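You operate a simulated robot arm through the tools that you are given. There is no shell and no other tool. Be economical: measure what you need, move in short steps, check, and stop when the job is done.

You run a simulated two-armed robot. Do the job below in one go: nothing can be reset, and whatever is moved stays where it is left.

## Task
Stack the carton that says "83" from the fitting bench top on top of the carton labelled "71". Put the small cream sample labelled "1" from the fitting bench top on the job card two and the small cream sample that says "2" on the belt beside the guides. Pick up the green canister labelled "8" from the fitting bench top with one hand, pass it to the other hand and put it on the ledge by guard three. Take the black cap and put it on the job card three. Fetch the small blue glue head and set it on top of the small carton on the press bench top. Pull the top drawer of the tool cart open. The order is free. Set down upright: green canister, small blue glue head.

It is judged by the outcome, as a careful person would: the job done as asked, and still so three seconds after it is handed in. It fails if anything else is knocked over, pushed out of place, dropped, spilled or broken. A push-on lid holds only when it is set on centred and level and pressed home; a screw cap is set on level and turned clockwise until tight.

## Robot
Two 7-joint arms with two-finger parallel grippers on one trunk, on a base that drives. Base frame: it is fixed to the floor where the robot stands at the start and does not move with it; the origin is under the middle of the robot, x ahead of it, y to its left, z up; the surface under the hand at the start is at about z = 0.85. Lengths are in m, angles in rad, forces in N, time in s.
The left shoulder is at the start at [0.02, 0.138, 1.225], the right one opposite. With the tool pointing down near the work surface each hand reaches from about 0.1 to 0.5 m from the robot's upright axis, wherever it stands, measured 20 degrees to its own side. Places, roughly: belt beside the guides (210x21 cm) [4.88, -1.44, 0.78]; black cap (6x6x3 cm) [0.5, 1.9, 0.8]; carton [0.5, 0, 1]; green canister [0.75, 0.25, 1]; job card three [0.25, -3, 0.75]; job card two [0, 0, 0.75]; ledge by guard three (24x19 cm) [2.58, -1.4, 0.8]; small blue glue head (5x4x6 cm) [-0.1, 2.3, 0.8]; small carton [-0.25, 2, 0.75]; small cream sample [0.5, 0.25, 0.75]; top drawer of the tool cart [0, -5, 0.8]. Payload 1.57 kg a hand.
The TCP of each hand is the grasp point between the finger pads, 0.03 m short of the fingertips. In the tool frame z runs along the fingers and y along their closing line. The gripper opens to 0.08 m. The fingers are 0.017 m wide and 0.012 m thick; the gripper's body (0.04 by 0.082 m) begins 0.08 m behind the TCP.
Orientation is told as [roll, pitch, yaw] about the base's x, y, z axes, in that order, counted from this pose: with the fingers straight down and closing along the base's y, the tool's x points along the base's -x, its y along +y and its z along -z.

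## Interface
- The arms move only by the tool move_arm. It takes "left_targets", "right_targets" or both (then of equal length, played together; a hand with none holds still); each is one flat list of numbers, 6 for each row, row after row: the shift along the base's x, y, z in units of 40 mm (1.0 is 40 mm), then the turn, a rotation vector about the base's x, y, z in units of 8 degrees (1.0 is 8 degrees). In form: [x, y, z, rx, ry, rz, x, y, z, rx, ry, rz, ...]. A call has 1 to 10 rows; each row shifts and turns the commanded pose from where the row before left it. "left_gripper" and "right_gripper" are, for a hand that has rows, the finger opening in m, from 0 to 0.08, set as the call begins (left out, the last holds). A call with a number of a shift or a turn outside -1 to 1 is refused whole. A row lasts 0.2 s, in which the tool goes at most 0.05 m and 0.15 rad; a call with a longer step from one row to the next is refused whole, and so is a gripper value outside its range. A pose out of reach is approached as far as the arm can. The call stops where the force on the tool passes 40 N (or 10 N more than at its start, if that is more) or the arm is blocked; 0.2 s more then pass. The fingers move at their own pace (about 0.045 m/s each) and stop on an object; they squeeze with about 24 N. The grip force told is the motor's: it shows also when the fingers shut on nothing. Time passes only in rows, and 0.2 s behind the last, so rows that do not move let the fingers close. The reply holds the time, the measured pose of the TCP, the force on the tool along the base axes, the opening and the grip force, in the units named above and with some noise, with the torque about the TCP (base axes, N m) and any sound that the robot's microphone picked up.
- Cameras (640 x 400 px; columns grow to the right, rows downward): "scene" is now at [0.1815, 0.0344, 1.1154]; the picture's right is [0.39, -0.92, 0.00], its down [-0.57, -0.24, -0.79] and it looks along [0.73, 0.31, -0.61] (base axes); focal length 214 px, centre (320, 200). "left" rides on the left gripper at [0.072, 0.007, -0.122] in its tool frame; the picture's right is [-0.09, 1.00, 0.00], its down [-0.84, -0.08, -0.54] and it looks along [-0.54, -0.05, 0.84] (tool axes); focal length 238 px, centre (320, 200). "right" rides on the right gripper at [0.072, -0.007, -0.122] in its tool frame; the picture's right is [0.09, 1.00, 0.00], its down [-0.84, 0.08, -0.54] and it looks along [-0.54, 0.05, 0.84] (tool axes); focal length 238 px, centre (320, 200). There is no depth. A picture from a camera that has moved, and an enlarged one, comes with that camera's place and axes in the base frame and with its lens. The place of the scene camera against the robot may be out by one fixed shift of up to 0.018 m in any direction.
- camera(camera): a new picture of that camera. No time passes.
- lift_body(by): slides the trunk up (or, below 0, down) by that many m; the arms and the scene camera ride with it, the base frame stays. It gives what a move gives, with no picture.
- base_move(legs): drives the robot by 1 to 6 legs, each [ahead, left, turn to the left] in m, m and rad, along the robot's own axes; the way and the turn of a leg run together, so that a leg with both is an arc; at most 1.5 m and 3.142 rad a leg. The arms and the cameras ride along, it lands a little off, and it stops where it bumps. It gives what a move gives.
- head_to(pan, tilt): turns the head with the scene camera to pan (to the left, within 1.047 rad either way) and tilt (down, from -0.506 to 1.204), counted from straight ahead of the robot. It gives what a move gives.
- close_up(camera, box): a new picture of the part [left, top, right, bottom] of that camera's present view, enlarged. No time passes.
- job_done(): hands the job in; it is judged then, once.

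Go step by step. Nothing tells you exact positions but the pictures and the camera data: compare them with the known pose of the tool, close in by small moves and look again before you grip or let go. The budget is 207 turns and 194 pictures, counting those below and the enlarged ones. Unless the task says otherwise, let go and move clear before handing in.

The tools are called as name(argument=value, ...) on one line, values as JSON. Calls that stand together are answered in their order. move_arm: Moves the arms, as the interface text tells. Its arguments: {"type":"object","properties":{"left_targets":{"type":"array","items":{"type":"number"}},"left_gripper":{"type":"number"},"right_targets":{"type":"array","items":{"type":"number"}},"right_gripper":{"type":"number"}},"required":[]} The other tools are called the same way: lift_body (by) slides the trunk up or down; base_move (legs) drives the base; head_to (pan, tilt) turns the head that bears the scene camera; camera (camera) takes a picture; close_up (camera, box) takes an enlarged picture of a part of a camera's view; job_done () hands the job in.

At the start:

```text
clock: 0.0
left_tcp_pos: [0.267, 0.2443, 1.0947]
left_orientation: [0.011, 0.425, 0.012]
left_contact_force: [0.1, -0.1, 0.2]
left_torque: [0.01, -0.03, 0.0]
left_opening: 0.0798
left_finger_force: 0.0
right_tcp_pos: [0.3289, -0.0004, 1.1099]
right_orientation: [0.001, 0.416, -0.004]
right_contact_force: [-0.1, 0.7, -0.3]
right_torque: [0.02, 0.03, 0.01]
right_opening: 0.0799
right_finger_force: 0.1
trunk travel left (down, up): [-0.6, 0.64]
robot x, y, heading: [-0.0055, 0.0017, -0.003]
head pan, tilt: [0.403, 0.661]
```

scene: 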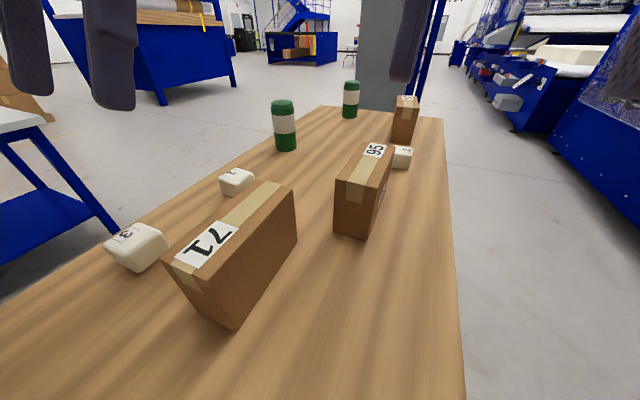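
right: 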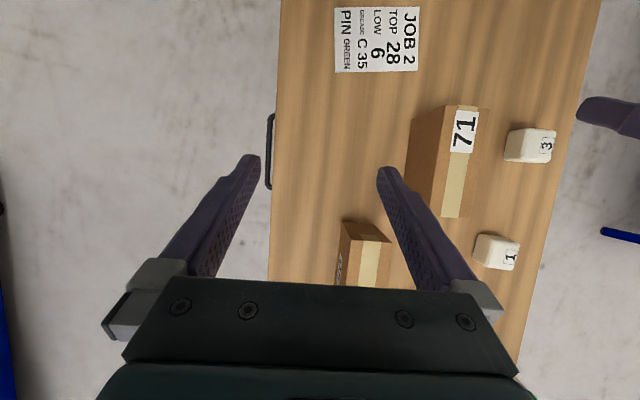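
left: 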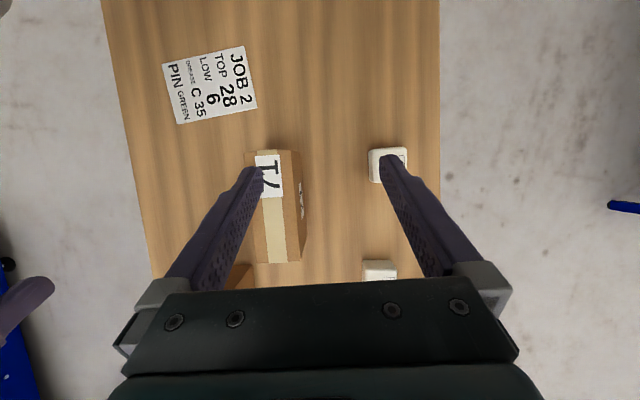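

The bench runs ahead along x, with cartons, samples and canisters on it. I'll read the labels first.

close_up(camera="scene", box=[240, 70, 460, 210])

head_to(pan=0.3, tilt=1.1)

camera(camera="scene")

```text
2.86 times, centred on (350, 140) of scene
camera zoom: at [0.1815, 0.0344, 1.1154], right [0.39, -0.92, 0.0], down [-0.57, -0.24, -0.79], along [0.73, 0.31, -0.61], focal length 613 px, centre (234, 371)
```

zoom: 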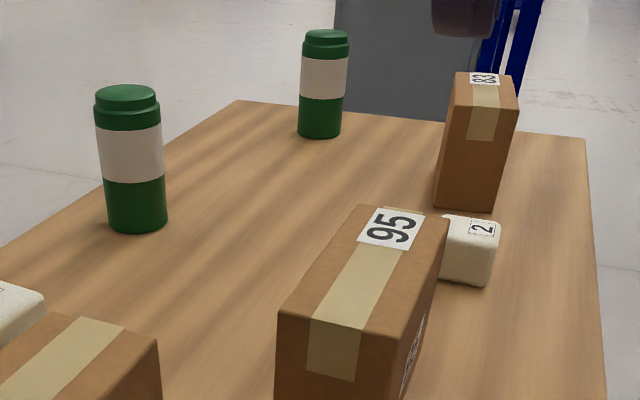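

```text
clock: 0.9
left_tcp_pos: [0.2657, 0.2452, 1.0937]
left_orientation: [0.014, 0.424, 0.014]
left_contact_force: [0.2, -0.3, -1.2]
left_torque: [-0.03, 0.0, 0.02]
left_opening: 0.0797
left_finger_force: 0.1
right_tcp_pos: [0.3288, -0.0004, 1.1088]
right_orientation: [-0.001, 0.417, -0.003]
right_contact_force: [0.2, -0.2, -0.2]
right_torque: [0.03, 0.04, -0.02]
right_opening: 0.0801
right_finger_force: 0.0
trunk travel left (down, up): [-0.6, 0.64]
robot x, y, heading: [-0.0, 0.0016, 0.004]
head pan, tilt: [0.3, 1.1]
```

```text
189 pictures are left
camera scene: at [0.1624, 0.0192, 1.0823], right [0.3, -0.96, 0.0], down [-0.85, -0.26, -0.45], along [0.43, 0.13, -0.89], focal length 214 px, centre (320, 200)
```

scene: 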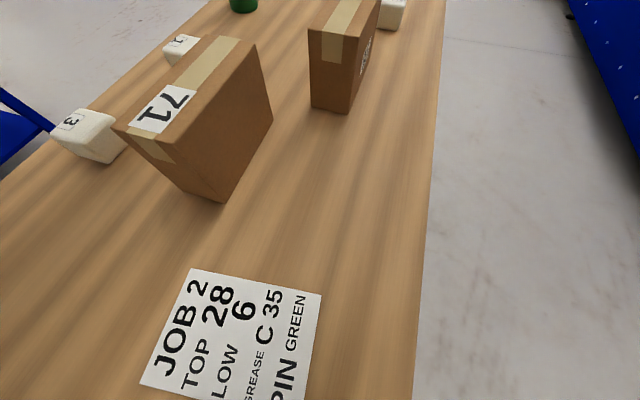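

Job card 2 is just ahead of me and carton 83 is at the far end near [0.86, 0.05]. I'll look around to learn the layout.

head_to(pan=0.0, tilt=1.2)

camera(camera="scene")

head_to(pan=1.04, tilt=0.35)

camera(camera="scene")

head_to(pan=-0.7, tilt=0.35)

camera(camera="scene")

```text
clock: 1.7
left_tcp_pos: [0.2664, 0.2458, 1.0949]
left_orientation: [0.014, 0.426, 0.012]
left_contact_force: [0.4, 0.9, -0.6]
left_torque: [-0.03, 0.0, 0.03]
left_opening: 0.0799
left_finger_force: 0.0
right_tcp_pos: [0.3284, -0.0005, 1.1095]
right_orientation: [0.001, 0.417, -0.004]
right_contact_force: [0.1, 0.5, 0.1]
right_torque: [0.04, 0.02, 0.02]
right_opening: 0.0798
right_finger_force: 0.1
trunk travel left (down, up): [-0.6, 0.64]
robot x, y, heading: [0.0013, -0.0027, -0.002]
head pan, tilt: [0.0, 1.201]
```

```text
188 pictures are left
camera scene: at [0.158, 0.0005, 1.0762], right [0.0, -1.0, 0.0], down [-0.93, 0.0, -0.36], along [0.36, 0.0, -0.93], focal length 214 px, centre (320, 200)
```

scene: 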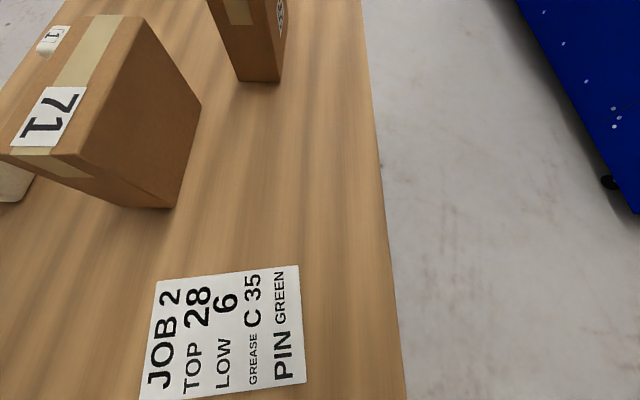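

```text
clock: 3.0
left_tcp_pos: [0.2676, 0.2464, 1.0937]
left_orientation: [0.012, 0.425, 0.013]
left_contact_force: [-0.6, -0.6, -0.1]
left_torque: [0.03, -0.01, -0.01]
left_opening: 0.0799
left_finger_force: 0.1
right_tcp_pos: [0.328, -0.001, 1.1082]
right_orientation: [0.0, 0.416, -0.001]
right_contact_force: [-0.2, -0.2, -0.4]
right_torque: [-0.02, -0.04, 0.02]
right_opening: 0.0799
right_finger_force: 0.0
trunk travel left (down, up): [-0.6, 0.64]
robot x, y, heading: [-0.0019, 0.0019, -0.001]
head pan, tilt: [1.04, 0.351]
```

```text
187 pictures are left
camera scene: at [0.1492, 0.0808, 1.1435], right [0.86, -0.51, 0.0], down [-0.17, -0.3, -0.94], along [0.48, 0.81, -0.34], focal length 214 px, centre (320, 200)
```

scene: 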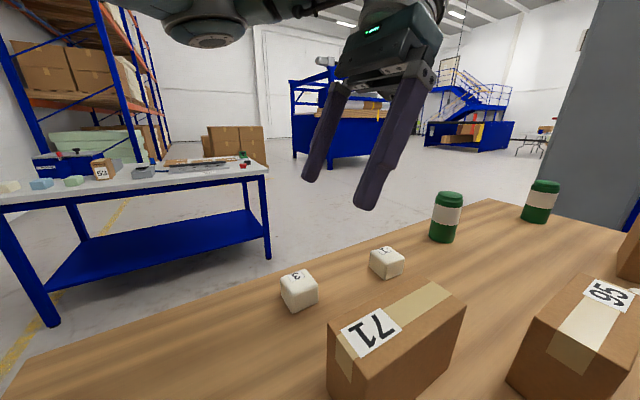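

```text
clock: 4.7
left_tcp_pos: [0.2665, 0.2459, 1.0938]
left_orientation: [0.011, 0.425, 0.012]
left_contact_force: [-0.1, 0.4, -0.8]
left_torque: [0.0, 0.02, 0.01]
left_opening: 0.0798
left_finger_force: 0.1
right_tcp_pos: [0.3292, 0.0004, 1.109]
right_orientation: [0.0, 0.416, -0.005]
right_contact_force: [0.5, 0.2, -0.7]
right_torque: [0.0, 0.03, 0.02]
right_opening: 0.0799
right_finger_force: 0.0
trunk travel left (down, up): [-0.6, 0.64]
robot x, y, heading: [-0.0005, -0.0016, 0.002]
head pan, tilt: [-0.7, 0.351]
```

```text
186 pictures are left
camera scene: at [0.1733, -0.0594, 1.1436], right [-0.64, -0.77, 0.0], down [-0.26, 0.22, -0.94], along [0.72, -0.6, -0.34], focal length 214 px, centre (320, 200)
```

scene: 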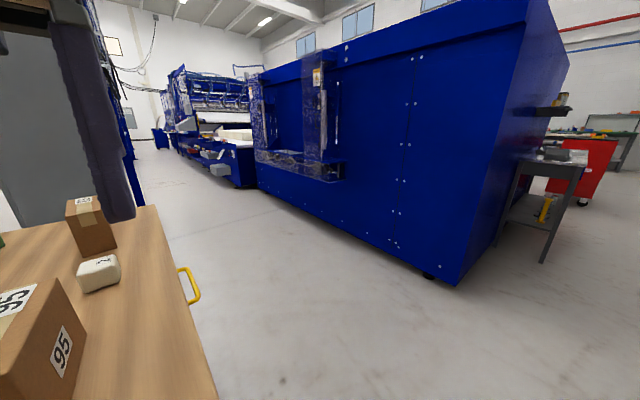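

The layout is clear: press bench to the left, machine to the right, with a corridor between it and my bench. I'll back off to see the bench end and my clearance.

base_move(legs=[[-0.5, 0, 0]])

head_to(pan=0.2, tilt=0.8)

camera(camera="scene")

```text
clock: 7.7
left_tcp_pos: [-0.2431, 0.2453, 1.0945]
left_orientation: [0.012, 0.426, 0.015]
left_contact_force: [0.6, 0.0, 0.4]
left_torque: [0.03, -0.01, -0.02]
left_opening: 0.08
left_finger_force: 0.1
right_tcp_pos: [-0.1807, 0.0001, 1.1092]
right_orientation: [0.001, 0.416, -0.002]
right_contact_force: [0.8, 0.2, 0.5]
right_torque: [-0.01, -0.01, 0.01]
right_opening: 0.0801
right_finger_force: 0.0
trunk travel left (down, up): [-0.6, 0.64]
robot x, y, heading: [-0.5075, 0.0004, -0.003]
head pan, tilt: [-0.7, 0.351]
```

```text
clock: 8.9
left_tcp_pos: [-0.2441, 0.2444, 1.0934]
left_orientation: [0.014, 0.429, 0.012]
left_contact_force: [0.2, -0.2, -0.5]
left_torque: [-0.02, 0.0, -0.03]
left_opening: 0.0802
left_finger_force: 0.2
right_tcp_pos: [-0.179, 0.0002, 1.1092]
right_orientation: [0.002, 0.417, -0.001]
right_contact_force: [0.0, 0.8, 1.0]
right_torque: [-0.02, 0.02, -0.01]
right_opening: 0.0803
right_finger_force: 0.0
trunk travel left (down, up): [-0.6, 0.64]
robot x, y, heading: [-0.5085, -0.0053, -0.003]
head pan, tilt: [0.201, 0.799]
```

```text
185 pictures are left
camera scene: at [-0.3278, 0.0163, 1.104], right [0.2, -0.98, 0.0], down [-0.7, -0.14, -0.7], along [0.68, 0.14, -0.72], focal length 214 px, centre (320, 200)
```

scene: 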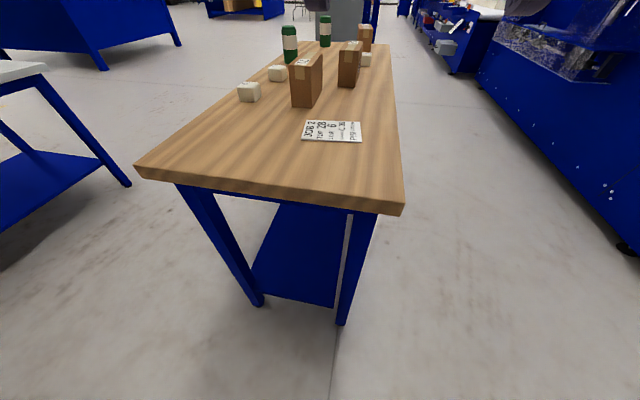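

The bench end is at x≈-0.085 and I can overhang it a bit. Driving round to the right-hand side and facing the bench (+y).

base_move(legs=[[0, -0.55, 0], [1.25, 0, 0], [0, 0, 1.5708]])

head_to(pan=0.0, tilt=0.8)

camera(camera="scene")

```text
clock: 21.6
left_tcp_pos: [0.464, -0.283, 1.0938]
left_orientation: [0.013, 0.427, 1.573]
left_contact_force: [0.0, 0.5, 0.5]
left_torque: [-0.02, -0.01, 0.03]
left_opening: 0.0801
left_finger_force: 0.1
right_tcp_pos: [0.7098, -0.2232, 1.1093]
right_orientation: [0.0, 0.418, 1.56]
right_contact_force: [0.0, -0.4, 0.0]
right_torque: [-0.01, -0.04, -0.01]
right_opening: 0.0801
right_finger_force: 0.1
trunk travel left (down, up): [-0.6, 0.64]
robot x, y, heading: [0.7069, -0.5503, 1.557]
head pan, tilt: [0.201, 0.799]
```

```text
clock: 22.4
left_tcp_pos: [0.4648, -0.2824, 1.0934]
left_orientation: [0.015, 0.429, 1.576]
left_contact_force: [-0.8, 0.1, 0.6]
left_torque: [0.02, 0.02, 0.0]
left_opening: 0.08
left_finger_force: 0.0
right_tcp_pos: [0.71, -0.2228, 1.1101]
right_orientation: [0.001, 0.416, 1.559]
right_contact_force: [0.4, -0.4, -0.4]
right_torque: [-0.01, 0.01, -0.01]
right_opening: 0.0801
right_finger_force: 0.1
trunk travel left (down, up): [-0.6, 0.64]
robot x, y, heading: [0.7114, -0.552, 1.562]
head pan, tilt: [0.0, 0.799]
```

```text
184 pictures are left
camera scene: at [0.7107, -0.3709, 1.104], right [1.0, -0.01, 0.0], down [-0.01, -0.72, -0.7], along [0.01, 0.7, -0.72], focal length 214 px, centre (320, 200)
```

scene: 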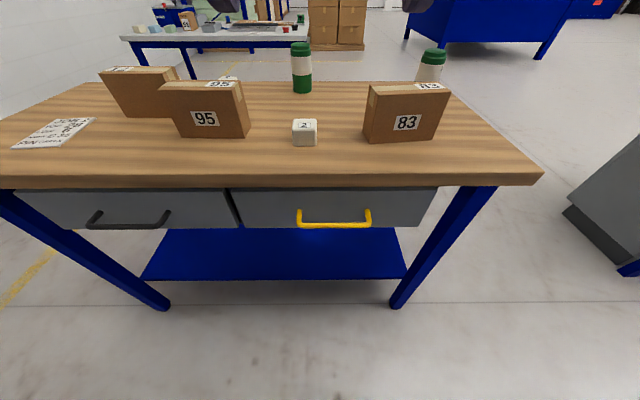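

Carton 83 spans about x 0.83–0.97, y 0.02–0.08, top near z 0.96. Moving closer and looking again.

base_move(legs=[[0.3, 0, 0]])

head_to(pan=-0.1, tilt=0.9)

camera(camera="scene")

camera(camera="right")

```text
clock: 24.4
left_tcp_pos: [0.4676, 0.0169, 1.0938]
left_orientation: [0.011, 0.428, 1.572]
left_contact_force: [-0.4, -0.2, -0.1]
left_torque: [0.0, 0.04, 0.01]
left_opening: 0.0799
left_finger_force: 0.0
right_tcp_pos: [0.7131, 0.0771, 1.1085]
right_orientation: [-0.001, 0.417, 1.556]
right_contact_force: [0.8, 0.3, 0.3]
right_torque: [-0.01, 0.01, -0.02]
right_opening: 0.0799
right_finger_force: 0.2
trunk travel left (down, up): [-0.6, 0.64]
robot x, y, heading: [0.7074, -0.2514, 1.563]
head pan, tilt: [0.0, 0.799]
```

```text
clock: 25.1
left_tcp_pos: [0.4671, 0.0163, 1.0952]
left_orientation: [0.012, 0.426, 1.575]
left_contact_force: [0.1, -0.2, -0.1]
left_torque: [0.0, -0.02, 0.02]
left_opening: 0.08
left_finger_force: 0.1
right_tcp_pos: [0.7133, 0.0765, 1.1083]
right_orientation: [-0.002, 0.417, 1.557]
right_contact_force: [0.0, -0.8, -0.5]
right_torque: [0.0, 0.0, 0.0]
right_opening: 0.0799
right_finger_force: 0.1
trunk travel left (down, up): [-0.6, 0.64]
robot x, y, heading: [0.7116, -0.2491, 1.561]
head pan, tilt: [-0.099, 0.901]
```

```text
183 pictures are left
camera scene: at [0.7209, -0.0764, 1.0961], right [0.99, -0.11, 0.0], down [-0.08, -0.78, -0.62], along [0.07, 0.62, -0.78], focal length 214 px, centre (320, 200)
```

scene: 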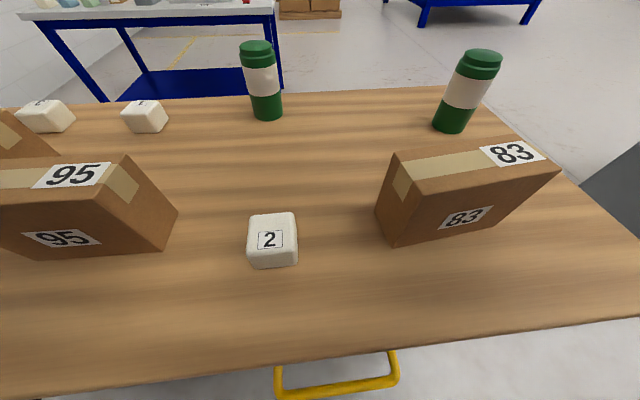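

```text
182 pictures are left
camera right: at [0.7198, 0.0609, 1.2498], right [-1.0, -0.07, 0.04], down [-0.06, 0.99, 0.16], along [-0.05, 0.15, -0.99], focal length 238 px, centre (320, 200)
```

right: 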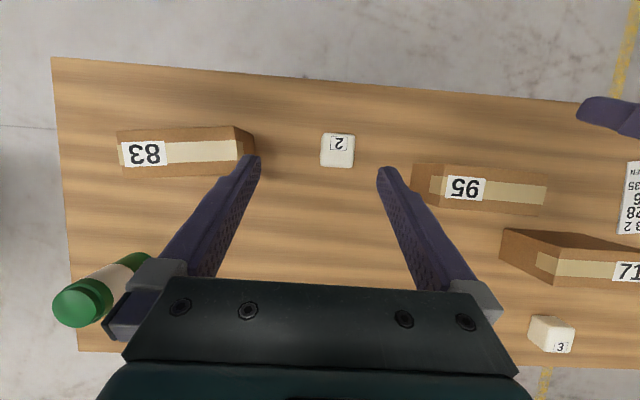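

Canister labels aren't visible yet; carton 83's centre is about [0.88, 0.05]. I'll zoom to pin it down.

close_up(camera="right", box=[100, 100, 270, 206])

close_up(camera="scene", box=[360, 120, 580, 257])

```text
3.76 times, centred on (185, 153) of right
camera zoom: at [0.7198, 0.0609, 1.2498], right [-1.0, -0.07, 0.04], down [-0.06, 0.99, 0.16], along [-0.05, 0.15, -0.99], focal length 897 px, centre (828, 377)
```

zoom: 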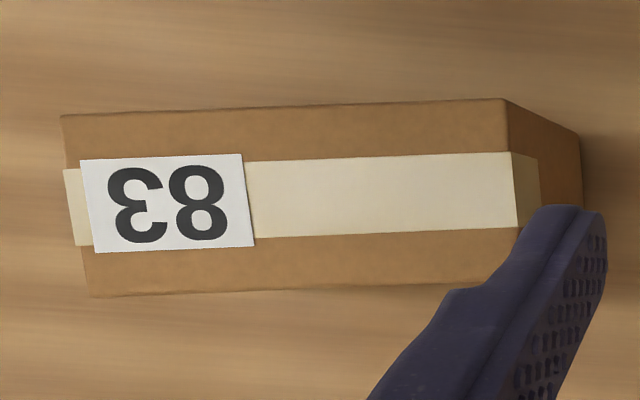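

```text
2.91 times, centred on (470, 188) of scene
camera zoom: at [0.7209, -0.0764, 1.0961], right [0.99, -0.11, 0.0], down [-0.08, -0.78, -0.62], along [0.07, 0.62, -0.78], focal length 624 px, centre (-116, 234)
```

zoom: 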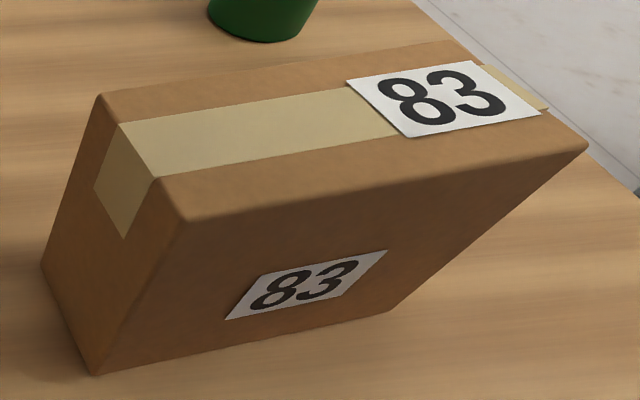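

Carton 83: centre ≈[0.879, 0.059], top z≈0.95, skewed about +6.7°, 0.057 thick. I'll level the right hand and turn it so the fingers close across the thickness.

move_arm(right_targets=[0.415, -0.045, 0, 1, 0, 0, 0.415, -0.045, 0, 1, 0, 0, 0.415, -0.045, 0, 1, 0, 0, 0.415, -0.045, 0, 0, 0, -1, 0.415, -0.045, 0, 0, 0, -1, 0.415, -0.045, 0, 0, 0, -1, 0.415, -0.045, 0, 0, 0, -1, 0.415, -0.045, 0, 0, 0, -1, 0.415, -0.045, 0, 0, 0, -1, 0.415, -0.045, 0, 0, 0, -1], right_gripper=0.08)

move_arm(right_targets=[0, 0, 0, 0, 0, -1, 0, 0, 0, 0, 0, -1, 0, 0, 0, 0, 0, -1, 0, 0, 0, 0, 0, -0.3])

camera(camera="right")

```text
clock: 27.5
left_tcp_pos: [0.4673, 0.0171, 1.0929]
left_orientation: [0.012, 0.429, 1.574]
left_contact_force: [0.1, 0.1, -0.1]
left_torque: [-0.02, -0.01, -0.01]
left_opening: 0.0799
left_finger_force: 0.1
right_tcp_pos: [0.8844, 0.0459, 1.0804]
right_orientation: [-0.112, -0.01, 0.598]
right_contact_force: [-1.2, 0.2, 0.0]
right_torque: [0.0, -0.02, 0.02]
right_opening: 0.0801
right_finger_force: 0.0
trunk travel left (down, up): [-0.6, 0.64]
robot x, y, heading: [0.7105, -0.2507, 1.565]
head pan, tilt: [-0.099, 0.901]
stopped in row 10 (right hand): the arm was blocked; the commanded pose is now the measured one
```

```text
clock: 28.5
left_tcp_pos: [0.4671, 0.0166, 1.0934]
left_orientation: [0.012, 0.427, 1.575]
left_contact_force: [-0.6, 0.2, 0.0]
left_torque: [0.01, 0.01, 0.0]
left_opening: 0.0802
left_finger_force: 0.0
right_tcp_pos: [0.8843, 0.0464, 1.0814]
right_orientation: [-0.111, -0.01, 0.135]
right_contact_force: [0.2, 0.2, -0.4]
right_torque: [-0.02, -0.02, 0.0]
right_opening: 0.08
right_finger_force: 0.1
trunk travel left (down, up): [-0.6, 0.64]
robot x, y, heading: [0.7119, -0.2508, 1.563]
head pan, tilt: [-0.099, 0.901]
```

```text
179 pictures are left
camera right: at [0.8115, 0.0443, 1.2027], right [-0.22, 0.97, -0.11], down [0.81, 0.25, 0.54], along [0.55, 0.03, -0.83], focal length 238 px, centre (320, 200)
```

right: 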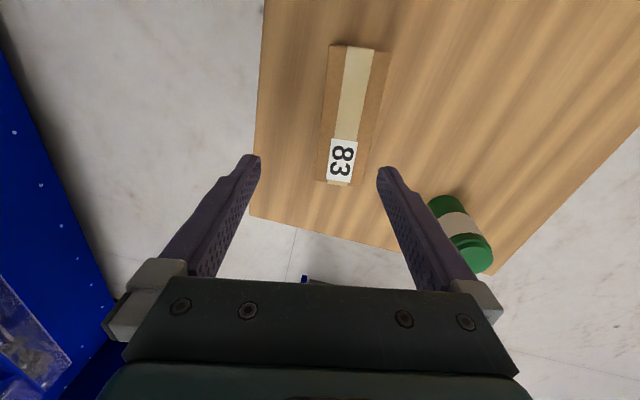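

The wrist hit a limit with 0.11 roll left over. Carton centre confirmed at [0.879, 0.060]; I'll lower and correct the roll.

move_arm(right_targets=[-0.05, 0.1, -0.7, 0.4, 0.05, 0, -0.05, 0.14, -0.7, 0.4, 0.05, -0.1, 0, 0.1, -0.6, 0, 0, 0])

```text
clock: 29.3
left_tcp_pos: [0.4672, 0.0164, 1.0938]
left_orientation: [0.013, 0.429, 1.573]
left_contact_force: [0.2, -0.7, 0.8]
left_torque: [-0.04, -0.03, 0.01]
left_opening: 0.0801
left_finger_force: 0.0
right_tcp_pos: [0.8807, 0.0618, 1.0001]
right_orientation: [0.004, -0.013, 0.122]
right_contact_force: [0.8, 0.1, 0.9]
right_torque: [-0.02, 0.0, -0.02]
right_opening: 0.0802
right_finger_force: 0.0
trunk travel left (down, up): [-0.6, 0.64]
robot x, y, heading: [0.7109, -0.2545, 1.564]
head pan, tilt: [-0.099, 0.901]
```

Roll is fixed. Checking alignment before going down.

camera(camera="right")

```text
178 pictures are left
camera right: at [0.8087, 0.0454, 1.1214], right [-0.21, 0.98, 0.0], down [0.82, 0.17, 0.55], along [0.54, 0.12, -0.83], focal length 238 px, centre (320, 200)
```

right: 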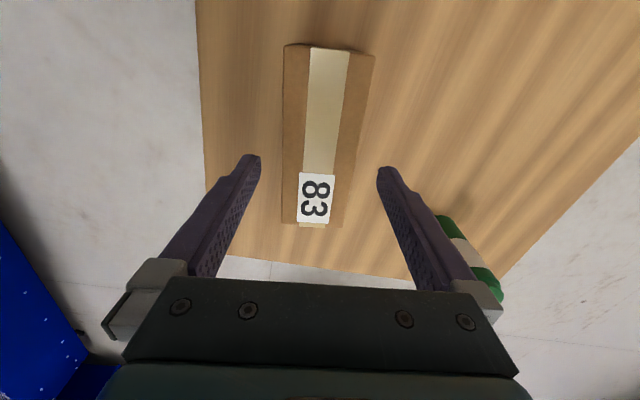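

Aligned. Descending to z≈0.91 and closing.

move_arm(right_targets=[0, 0, -0.75, 0, 0, 0, 0, 0, -0.75, 0, 0, 0, 0, 0, -0.75, 0, 0, 0])

move_arm(right_targets=[0, 0, 0, 0, 0, 0, 0, 0, 0, 0, 0, 0, 0, 0, 0, 0, 0, 0, 0, 0, 0, 0, 0, 0], right_gripper=0.0)

move_arm(right_targets=[0, 0, 1, 0, 0, 0, 0, 0, 1, 0, 0, 0, 0, 0, 1, 0, 0, 0, 0, 0, 1, 0, 0, 0])

camera(camera="right")

camera(camera="scene")

```text
clock: 30.1
left_tcp_pos: [0.4683, 0.0165, 1.0935]
left_orientation: [0.014, 0.426, 1.575]
left_contact_force: [1.0, -0.7, -0.3]
left_torque: [0.02, 0.04, -0.02]
left_opening: 0.08
left_finger_force: 0.0
right_tcp_pos: [0.88, 0.0614, 0.9101]
right_orientation: [0.006, -0.012, 0.121]
right_contact_force: [-0.2, -0.4, 0.5]
right_torque: [0.01, -0.02, 0.04]
right_opening: 0.08
right_finger_force: 0.1
trunk travel left (down, up): [-0.6, 0.64]
robot x, y, heading: [0.7096, -0.2536, 1.562]
head pan, tilt: [-0.099, 0.901]
```

```text
clock: 31.1
left_tcp_pos: [0.4672, 0.0169, 1.0934]
left_orientation: [0.015, 0.427, 1.574]
left_contact_force: [0.4, -0.4, 0.6]
left_torque: [-0.01, -0.03, 0.01]
left_opening: 0.0798
left_finger_force: 0.1
right_tcp_pos: [0.8802, 0.0601, 0.9109]
right_orientation: [0.003, -0.012, 0.121]
right_contact_force: [-0.5, 0.7, -0.9]
right_torque: [-0.03, 0.13, -0.05]
right_opening: 0.058
right_finger_force: 24.5
trunk travel left (down, up): [-0.6, 0.64]
robot x, y, heading: [0.7064, -0.2508, 1.563]
head pan, tilt: [-0.099, 0.901]
```

```text
clock: 32.1
left_tcp_pos: [0.468, 0.0169, 1.0931]
left_orientation: [0.013, 0.429, 1.574]
left_contact_force: [0.6, -0.6, 0.7]
left_torque: [0.01, 0.01, -0.02]
left_opening: 0.08
left_finger_force: 0.0
right_tcp_pos: [0.8798, 0.0612, 1.0691]
right_orientation: [0.001, -0.012, 0.118]
right_contact_force: [0.0, 0.3, -5.6]
right_torque: [0.02, -0.02, 0.0]
right_opening: 0.058
right_finger_force: 23.7
trunk travel left (down, up): [-0.6, 0.64]
robot x, y, heading: [0.716, -0.2527, 1.56]
head pan, tilt: [-0.099, 0.901]
```

```text
177 pictures are left
camera right: at [0.8074, 0.0455, 1.1922], right [-0.21, 0.98, 0.0], down [0.82, 0.18, 0.55], along [0.54, 0.12, -0.83], focal length 238 px, centre (320, 200)
```

right: 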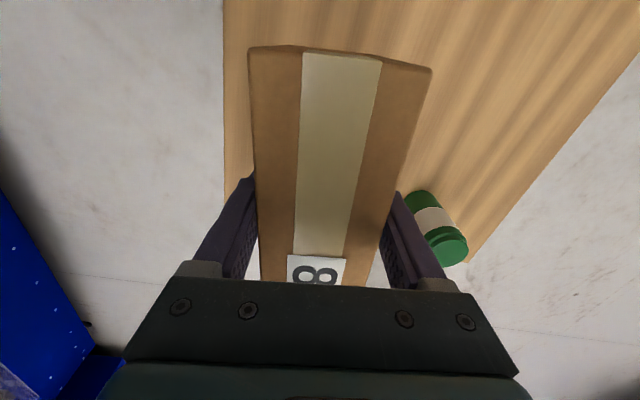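

```text
176 pictures are left
camera scene: at [0.7209, -0.0765, 1.096], right [0.99, -0.11, 0.0], down [-0.09, -0.78, -0.62], along [0.07, 0.62, -0.78], focal length 214 px, centre (320, 200)
```

scene: 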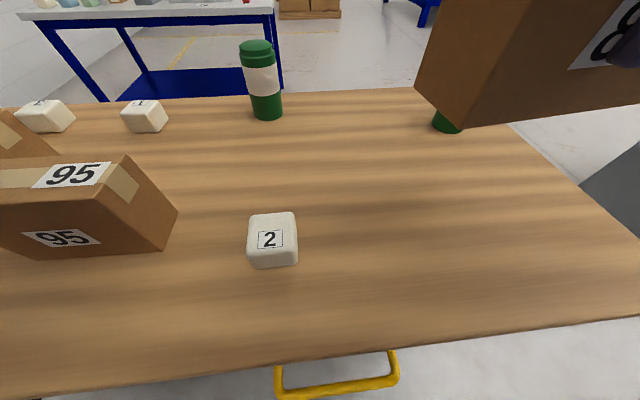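

Carton 83 is held (≈0.55 kg). Raising the trunk for clearance and driving left along the bench towards carton 71.

lift_body(by=0.08)

base_move(legs=[[0, 0.45, 0]])

head_to(pan=0.0, tilt=0.9)

camera(camera="scene")

camera(camera="left")

```text
clock: 33.3
left_tcp_pos: [0.4665, 0.0165, 1.1717]
left_orientation: [0.014, 0.427, 1.573]
left_contact_force: [-0.6, -0.7, -0.1]
left_torque: [-0.02, -0.02, -0.04]
left_opening: 0.08
left_finger_force: 0.1
right_tcp_pos: [0.8794, 0.0612, 1.1499]
right_orientation: [0.003, -0.014, 0.12]
right_contact_force: [-0.2, 0.4, -4.7]
right_torque: [0.0, 0.04, 0.01]
right_opening: 0.0578
right_finger_force: 23.5
trunk travel left (down, up): [-0.68, 0.56]
robot x, y, heading: [0.712, -0.2523, 1.566]
head pan, tilt: [-0.099, 0.901]
```

```text
clock: 36.0
left_tcp_pos: [0.0181, 0.0176, 1.1722]
left_orientation: [0.015, 0.428, 1.582]
left_contact_force: [0.6, 0.1, -0.3]
left_torque: [0.0, 0.0, 0.02]
left_opening: 0.0803
left_finger_force: 0.0
right_tcp_pos: [0.4309, 0.0655, 1.1501]
right_orientation: [0.001, -0.013, 0.128]
right_contact_force: [0.8, -0.8, -5.3]
right_torque: [0.01, 0.01, -0.04]
right_opening: 0.0579
right_finger_force: 23.6
trunk travel left (down, up): [-0.68, 0.56]
robot x, y, heading: [0.2636, -0.2441, 1.57]
head pan, tilt: [-0.099, 0.901]
```

```text
clock: 36.6
left_tcp_pos: [0.0184, 0.0172, 1.1751]
left_orientation: [0.014, 0.428, 1.582]
left_contact_force: [0.3, -0.6, 0.7]
left_torque: [-0.05, -0.05, 0.01]
left_opening: 0.0799
left_finger_force: 0.1
right_tcp_pos: [0.43, 0.0657, 1.1501]
right_orientation: [0.001, -0.011, 0.127]
right_contact_force: [-0.1, 0.0, -5.0]
right_torque: [0.04, -0.01, -0.01]
right_opening: 0.058
right_finger_force: 24.2
trunk travel left (down, up): [-0.68, 0.56]
robot x, y, heading: [0.2642, -0.2498, 1.568]
head pan, tilt: [0.0, 0.901]
```

```text
175 pictures are left
camera scene: at [0.2655, -0.0735, 1.176], right [1.0, 0.0, 0.0], down [0.0, -0.78, -0.62], along [0.0, 0.62, -0.78], focal length 214 px, centre (320, 200)
```

scene: 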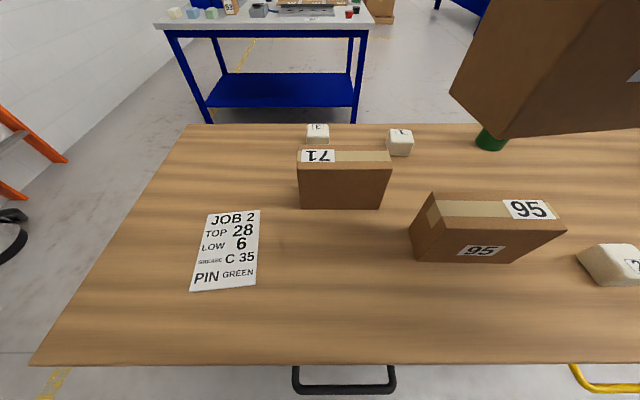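

```text
174 pictures are left
camera left: at [0.0137, 0.0032, 1.3139], right [-1.0, 0.08, -0.03], down [0.07, 0.99, 0.15], along [0.04, 0.14, -0.99], focal length 238 px, centre (320, 200)
```

left: 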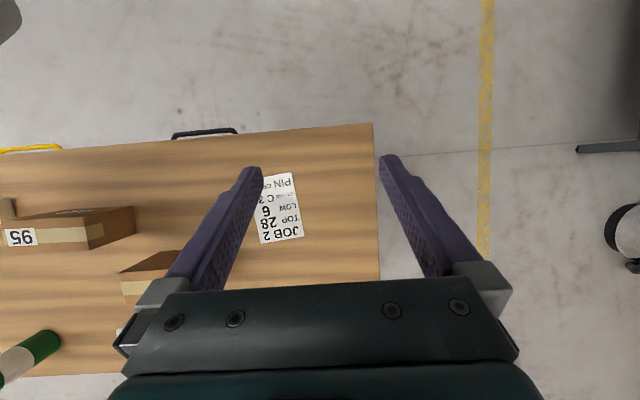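

Now a zoom on carton 71 for its pose.

close_up(camera="scene", box=[270, 110, 430, 210])

camera(camera="right")

```text
4.00 times, centred on (350, 160) of scene
camera zoom: at [0.2655, -0.0735, 1.176], right [1.0, 0.0, 0.0], down [0.0, -0.78, -0.62], along [0.0, 0.62, -0.78], focal length 858 px, centre (200, 360)
```

zoom: 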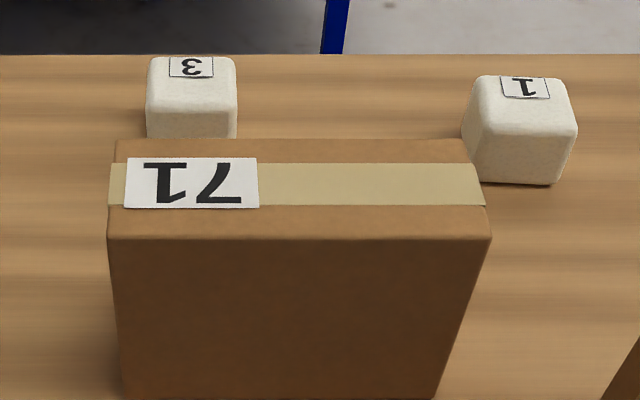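

```text
172 pictures are left
camera right: at [0.3587, 0.0488, 1.2718], right [-0.22, 0.98, 0.0], down [0.81, 0.18, 0.55], along [0.54, 0.12, -0.83], focal length 238 px, centre (320, 200)
```

right: 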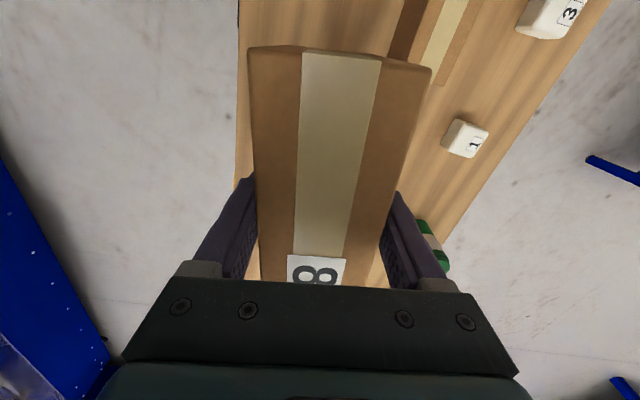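

Carton 71: centre ≈[0.292, 0.188], aligned to x, top z≈0.95. Moving 83 over it with yaw 0.

move_arm(right_targets=[-0.7, 0.6, 0, 0, 0, -0.3, -0.7, 0.6, 0, 0, 0, -0.3, -0.7, 0.6, 0, 0, 0, -0.3, -0.7, 0.6, -0.5, 0, 0.08, 0, -0.65, 0.66, -0.5, 0, 0, 0])

camera(camera="scene")

camera(camera="right")

```text
clock: 37.8
left_tcp_pos: [0.0188, 0.0166, 1.1725]
left_orientation: [0.014, 0.428, 1.582]
left_contact_force: [0.2, 0.6, 0.4]
left_torque: [-0.01, -0.01, 0.01]
left_opening: 0.0799
left_finger_force: 0.1
right_tcp_pos: [0.2916, 0.1878, 1.111]
right_orientation: [0.003, 0.0, 0.004]
right_contact_force: [-0.3, 0.2, -5.4]
right_torque: [-0.03, 0.04, 0.02]
right_opening: 0.0579
right_finger_force: 23.6
trunk travel left (down, up): [-0.68, 0.56]
robot x, y, heading: [0.2636, -0.2487, 1.568]
head pan, tilt: [0.0, 0.901]
```

```text
171 pictures are left
camera scene: at [0.2654, -0.0736, 1.176], right [1.0, 0.0, 0.0], down [0.0, -0.78, -0.62], along [0.0, 0.62, -0.78], focal length 214 px, centre (320, 200)
```

scene: 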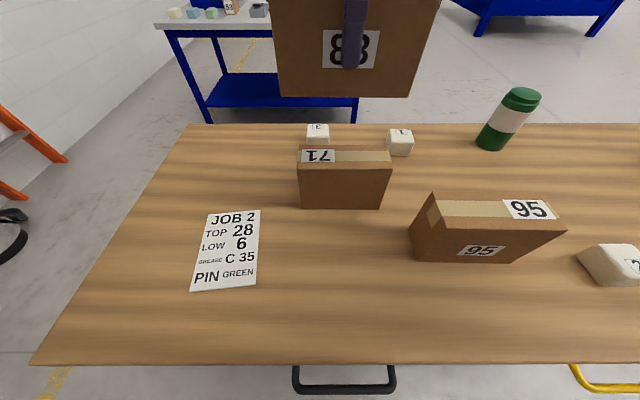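

```text
170 pictures are left
camera right: at [0.2205, 0.1803, 1.233], right [-0.1, 1.0, 0.0], down [0.84, 0.08, 0.54], along [0.54, 0.05, -0.84], focal length 238 px, centre (320, 200)
```

right: 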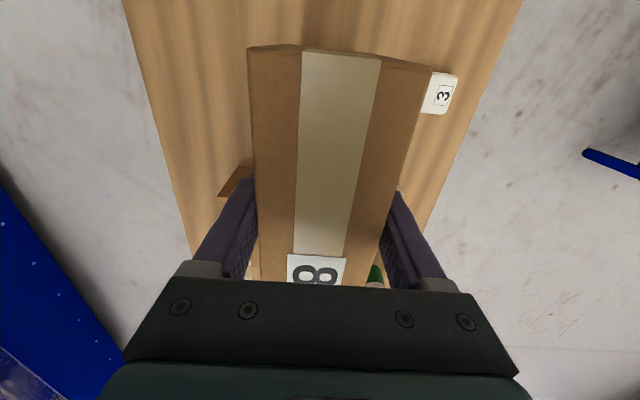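

Before release I'll lower to about 2 cm above and compare edges directly.

move_arm(right_targets=[0.1, 0, -0.8, 0, 0, 0, 0, 0, -0.8, 0, 0, 0, 0, 0, -0.45, 0, 0, 0])

close_up(camera="scene", box=[260, 70, 436, 210])

```text
clock: 38.6
left_tcp_pos: [0.0189, 0.018, 1.1725]
left_orientation: [0.015, 0.429, 1.581]
left_contact_force: [-0.9, 0.1, -0.6]
left_torque: [-0.01, 0.0, -0.02]
left_opening: 0.08
left_finger_force: 0.1
right_tcp_pos: [0.2956, 0.187, 1.0293]
right_orientation: [0.004, 0.0, 0.001]
right_contact_force: [0.4, 1.3, -4.8]
right_torque: [0.03, 0.01, -0.01]
right_opening: 0.0578
right_finger_force: 23.6
trunk travel left (down, up): [-0.68, 0.56]
robot x, y, heading: [0.2615, -0.2502, 1.563]
head pan, tilt: [0.0, 0.901]
```

```text
2.86 times, centred on (348, 140) of scene
camera zoom: at [0.2655, -0.0736, 1.176], right [1.0, 0.0, 0.0], down [0.0, -0.78, -0.62], along [0.0, 0.62, -0.78], focal length 613 px, centre (240, 371)
```

zoom: 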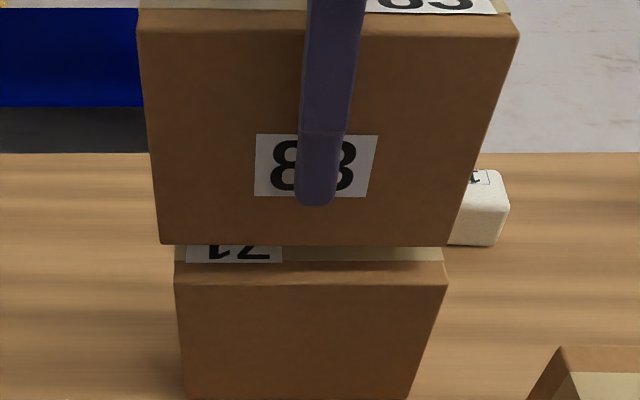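

83 needs about +5 mm in x. Lowering gently to touch, then comparing depth.

move_arm(right_targets=[0.12, 0, -0.15, 0, 0, 0, 0, 0, -0.15, 0, 0, 0, 0, 0, -0.08, 0, 0, 0])

close_up(camera="scene", box=[260, 70, 436, 210])

```text
clock: 39.4
left_tcp_pos: [0.0185, 0.0175, 1.1723]
left_orientation: [0.014, 0.428, 1.58]
left_contact_force: [0.6, 0.5, 0.8]
left_torque: [-0.01, 0.02, -0.01]
left_opening: 0.0801
left_finger_force: 0.0
right_tcp_pos: [0.3016, 0.1867, 1.0113]
right_orientation: [0.002, 0.0, -0.002]
right_contact_force: [-0.3, -1.0, -4.0]
right_torque: [-0.01, -0.01, -0.02]
right_opening: 0.0578
right_finger_force: 24.5
trunk travel left (down, up): [-0.68, 0.56]
robot x, y, heading: [0.2655, -0.2502, 1.568]
head pan, tilt: [0.0, 0.901]
```

```text
2.86 times, centred on (348, 140) of scene
camera zoom: at [0.2656, -0.0736, 1.176], right [1.0, 0.0, 0.0], down [0.0, -0.78, -0.62], along [0.0, 0.62, -0.78], focal length 613 px, centre (240, 371)
```

zoom: 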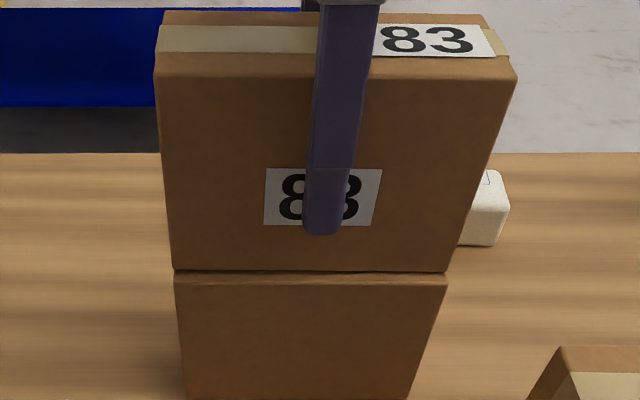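

Almost touching and well aligned. Continuing down until contact.

move_arm(right_targets=[0, 0, -0.05, 0, 0, 0, 0, 0, -0.05, 0, 0, 0, 0, 0, -0.05, 0, 0, 0])

close_up(camera="scene", box=[260, 70, 436, 210])

```text
clock: 40.2
left_tcp_pos: [0.0184, 0.0179, 1.1732]
left_orientation: [0.014, 0.426, 1.58]
left_contact_force: [-0.1, -0.5, 0.4]
left_torque: [0.03, 0.02, 0.0]
left_opening: 0.08
left_finger_force: 0.0
right_tcp_pos: [0.2995, 0.1881, 1.0083]
right_orientation: [0.004, 0.003, 0.002]
right_contact_force: [-0.8, -6.7, 25.0]
right_torque: [-1.25, 0.06, -0.07]
right_opening: 0.0579
right_finger_force: 24.1
trunk travel left (down, up): [-0.68, 0.56]
robot x, y, heading: [0.267, -0.2519, 1.566]
head pan, tilt: [0.0, 0.901]
```

```text
2.86 times, centred on (348, 140) of scene
camera zoom: at [0.2656, -0.0728, 1.1765], right [1.0, 0.0, 0.0], down [0.0, -0.78, -0.62], along [0.0, 0.62, -0.78], focal length 613 px, centre (240, 371)
```

zoom: 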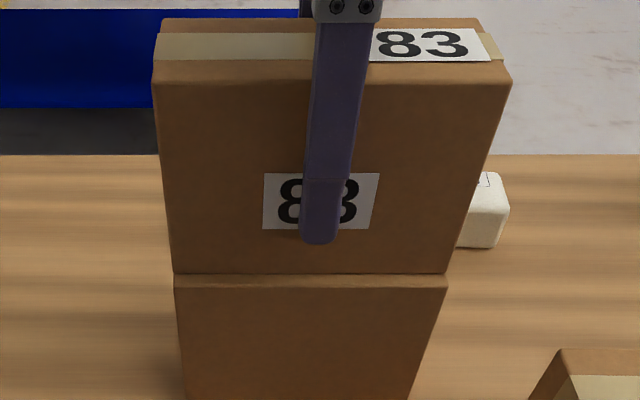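

Contact made with 71's front edge about 8 mm nearer me. I'll lift slightly, shift -7 mm in y, lower to touch and release.

move_arm(right_targets=[0, 0, 0.2, 0, 0, 0, 0, -0.18, 0.05, 0, 0, 0, 0, 0, -0.15, 0, 0, 0])

close_up(camera="scene", box=[260, 70, 436, 210])

```text
clock: 41.0
left_tcp_pos: [0.0187, 0.0175, 1.1727]
left_orientation: [0.015, 0.429, 1.58]
left_contact_force: [-0.6, -0.1, 0.7]
left_torque: [-0.01, 0.03, -0.02]
left_opening: 0.08
left_finger_force: 0.0
right_tcp_pos: [0.3016, 0.18, 1.0105]
right_orientation: [0.002, -0.002, -0.002]
right_contact_force: [0.7, 0.5, -4.1]
right_torque: [-0.01, -0.03, 0.0]
right_opening: 0.0581
right_finger_force: 23.9
trunk travel left (down, up): [-0.68, 0.56]
robot x, y, heading: [0.2628, -0.2508, 1.566]
head pan, tilt: [0.0, 0.901]
```

```text
2.86 times, centred on (348, 140) of scene
camera zoom: at [0.2656, -0.0736, 1.1759], right [1.0, 0.0, 0.0], down [0.0, -0.78, -0.62], along [0.0, 0.62, -0.78], focal length 613 px, centre (240, 371)
```

zoom: 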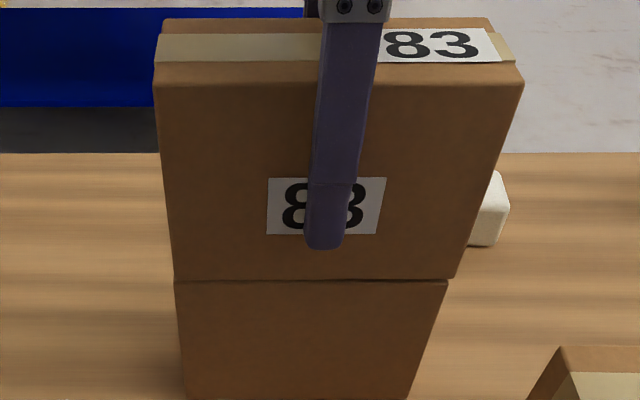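

Edges are flush. Lowering the last millimetre, releasing and withdrawing upward.

move_arm(right_targets=[-0.03, 0, -0.03, 0, 0, 0])

move_arm(right_targets=[0, 0, 0, 0, 0, 0, 0, 0, 0, 0, 0, 0, 0, 0, 0, 0, 0, 0], right_gripper=0.08)

move_arm(right_targets=[0, 0, 0.4, 0, 0, 0, 0, 0, 0.8, 0, 0, 0, 0, 0, 1, 0, 0, 0, 0, 0, 1, 0, 0, 0])

camera(camera="scene")

camera(camera="right")

```text
clock: 41.4
left_tcp_pos: [0.0185, 0.0185, 1.172]
left_orientation: [0.014, 0.427, 1.58]
left_contact_force: [0.6, -0.4, 0.9]
left_torque: [0.0, -0.01, 0.03]
left_opening: 0.0799
left_finger_force: 0.1
right_tcp_pos: [0.3002, 0.1801, 1.0088]
right_orientation: [0.002, 0.001, 0.0]
right_contact_force: [-0.1, -0.5, -4.5]
right_torque: [-0.03, 0.02, 0.02]
right_opening: 0.058
right_finger_force: 24.0
trunk travel left (down, up): [-0.68, 0.56]
robot x, y, heading: [0.2632, -0.2514, 1.57]
head pan, tilt: [0.0, 0.901]
```

```text
clock: 42.2
left_tcp_pos: [0.0192, 0.0179, 1.1733]
left_orientation: [0.014, 0.428, 1.58]
left_contact_force: [-0.6, -0.4, 0.0]
left_torque: [-0.02, -0.03, 0.02]
left_opening: 0.0802
left_finger_force: 0.1
right_tcp_pos: [0.2993, 0.1804, 1.0107]
right_orientation: [0.002, -0.001, 0.0]
right_contact_force: [0.3, -0.5, 0.5]
right_torque: [-0.02, 0.01, -0.04]
right_opening: 0.0801
right_finger_force: 0.0
trunk travel left (down, up): [-0.68, 0.56]
robot x, y, heading: [0.263, -0.2452, 1.562]
head pan, tilt: [0.0, 0.901]
```

```text
clock: 43.2
left_tcp_pos: [0.0183, 0.0178, 1.1732]
left_orientation: [0.014, 0.427, 1.581]
left_contact_force: [0.1, 0.0, -0.1]
left_torque: [0.01, -0.04, -0.03]
left_opening: 0.0799
left_finger_force: 0.0
right_tcp_pos: [0.2978, 0.1815, 1.1384]
right_orientation: [0.001, 0.0, -0.001]
right_contact_force: [-0.2, -0.7, -0.9]
right_torque: [0.0, -0.01, 0.03]
right_opening: 0.08
right_finger_force: 0.1
trunk travel left (down, up): [-0.68, 0.56]
robot x, y, heading: [0.2673, -0.2481, 1.568]
head pan, tilt: [0.0, 0.901]
```

```text
165 pictures are left
camera scene: at [0.2656, -0.0733, 1.176], right [1.0, 0.0, 0.0], down [0.0, -0.78, -0.62], along [0.0, 0.62, -0.78], focal length 214 px, centre (320, 200)
```

scene: 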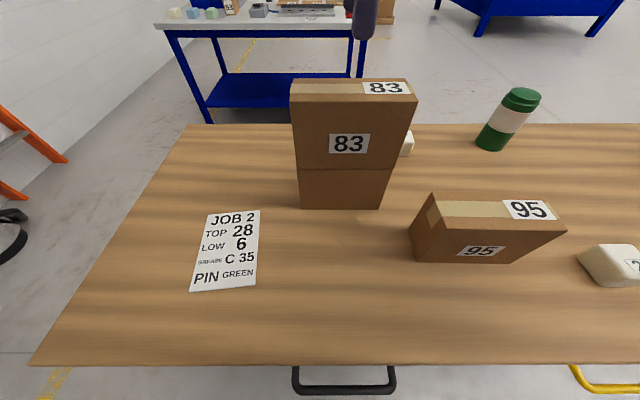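

```text
164 pictures are left
camera right: at [0.2263, 0.1748, 1.2609], right [-0.09, 1.0, 0.0], down [0.84, 0.08, 0.54], along [0.54, 0.05, -0.84], focal length 238 px, centre (320, 200)
```

right: 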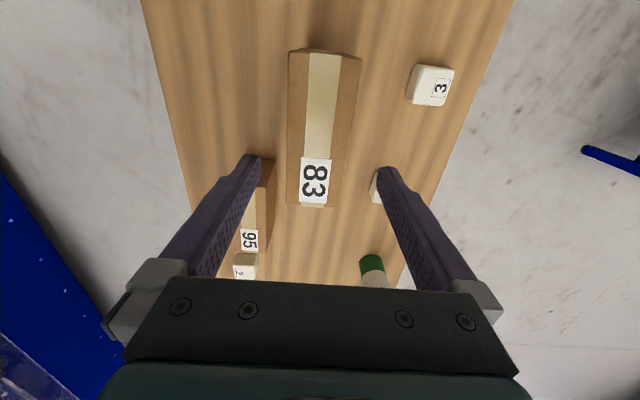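

83 sits squarely on 71. Next sample 1, at about [0.435, 0.325]: I'll retract the right hand, level the left, and drive so my axis sits between the drawer handles, a bit closer.

move_arm(right_targets=[0.8, -1, 0.1, 0, 0, 0, 0.8, -1, 0.1, 0, 0, 0, 0.8, -1, 0.1, 0, 0, 0, 0.8, -1, 0, 0, 0, 0.9, 0, -1, 0, 0, 0, 1, 0, 0, 0, 0, 0, 1, 0, 0, 0, 0, 0, 1], left_targets=[0, 0, 0, 1, 0, 0, 0, 0, 0, 1, 0, 0, 0, 0, 0, 1, 0, 0, 0, 0, 0, 0, 0, 0, 0, 0, 0, 0, 0, 0, 0, 0, 0, 0, 0, 0, 0, 0, 0, 0, 0, 0])

base_move(legs=[[0, -0.25, 0], [0.11, 0, 0]])

head_to(pan=0.2, tilt=0.8)

camera(camera="scene")

camera(camera="left")

```text
refused: row 1 steps farther than a row can; nothing moved
```

```text
clock: 45.9
left_tcp_pos: [0.2654, 0.1283, 1.1739]
left_orientation: [0.015, 0.427, 1.579]
left_contact_force: [-0.1, 0.7, 0.9]
left_torque: [0.0, 0.01, -0.03]
left_opening: 0.08
left_finger_force: 0.1
right_tcp_pos: [0.5449, 0.2915, 1.1377]
right_orientation: [0.001, 0.001, -0.001]
right_contact_force: [0.3, -0.2, -0.1]
right_torque: [0.02, -0.04, -0.01]
right_opening: 0.0798
right_finger_force: 0.0
trunk travel left (down, up): [-0.68, 0.56]
robot x, y, heading: [0.5105, -0.1405, 1.568]
head pan, tilt: [0.0, 0.901]
```

```text
clock: 46.6
left_tcp_pos: [0.2682, 0.127, 1.1726]
left_orientation: [0.013, 0.428, 1.579]
left_contact_force: [0.5, -0.2, -0.5]
left_torque: [0.01, 0.04, -0.01]
left_opening: 0.0801
left_finger_force: 0.0
right_tcp_pos: [0.5461, 0.2915, 1.1387]
right_orientation: [0.003, 0.002, -0.001]
right_contact_force: [-0.3, 0.2, -0.7]
right_torque: [0.0, 0.0, 0.01]
right_opening: 0.0801
right_finger_force: 0.0
trunk travel left (down, up): [-0.68, 0.56]
robot x, y, heading: [0.513, -0.141, 1.565]
head pan, tilt: [0.201, 0.799]
```

```text
163 pictures are left
camera scene: at [0.4977, 0.0397, 1.1839], right [0.98, 0.2, 0.0], down [0.14, -0.7, -0.7], along [-0.14, 0.68, -0.72], focal length 214 px, centre (320, 200)
```

scene: 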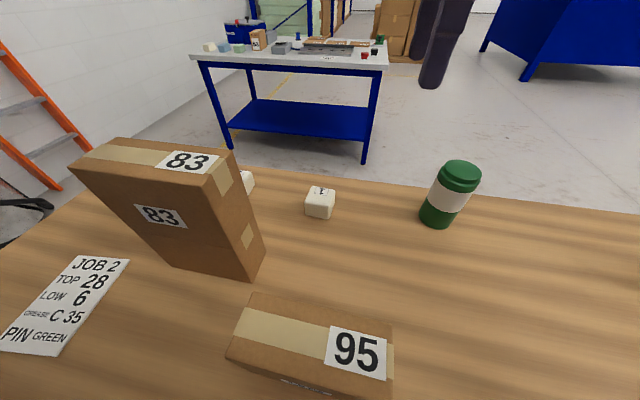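

```text
162 pictures are left
camera left: at [0.2619, 0.113, 1.314], right [-1.0, 0.08, -0.03], down [0.08, 0.99, 0.15], along [0.04, 0.14, -0.99], focal length 238 px, centre (320, 200)
```

left: 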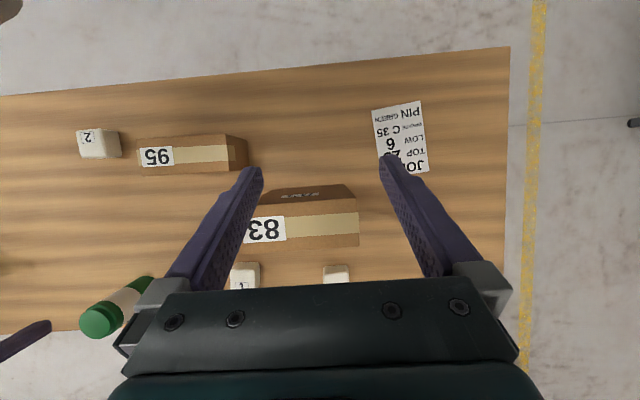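

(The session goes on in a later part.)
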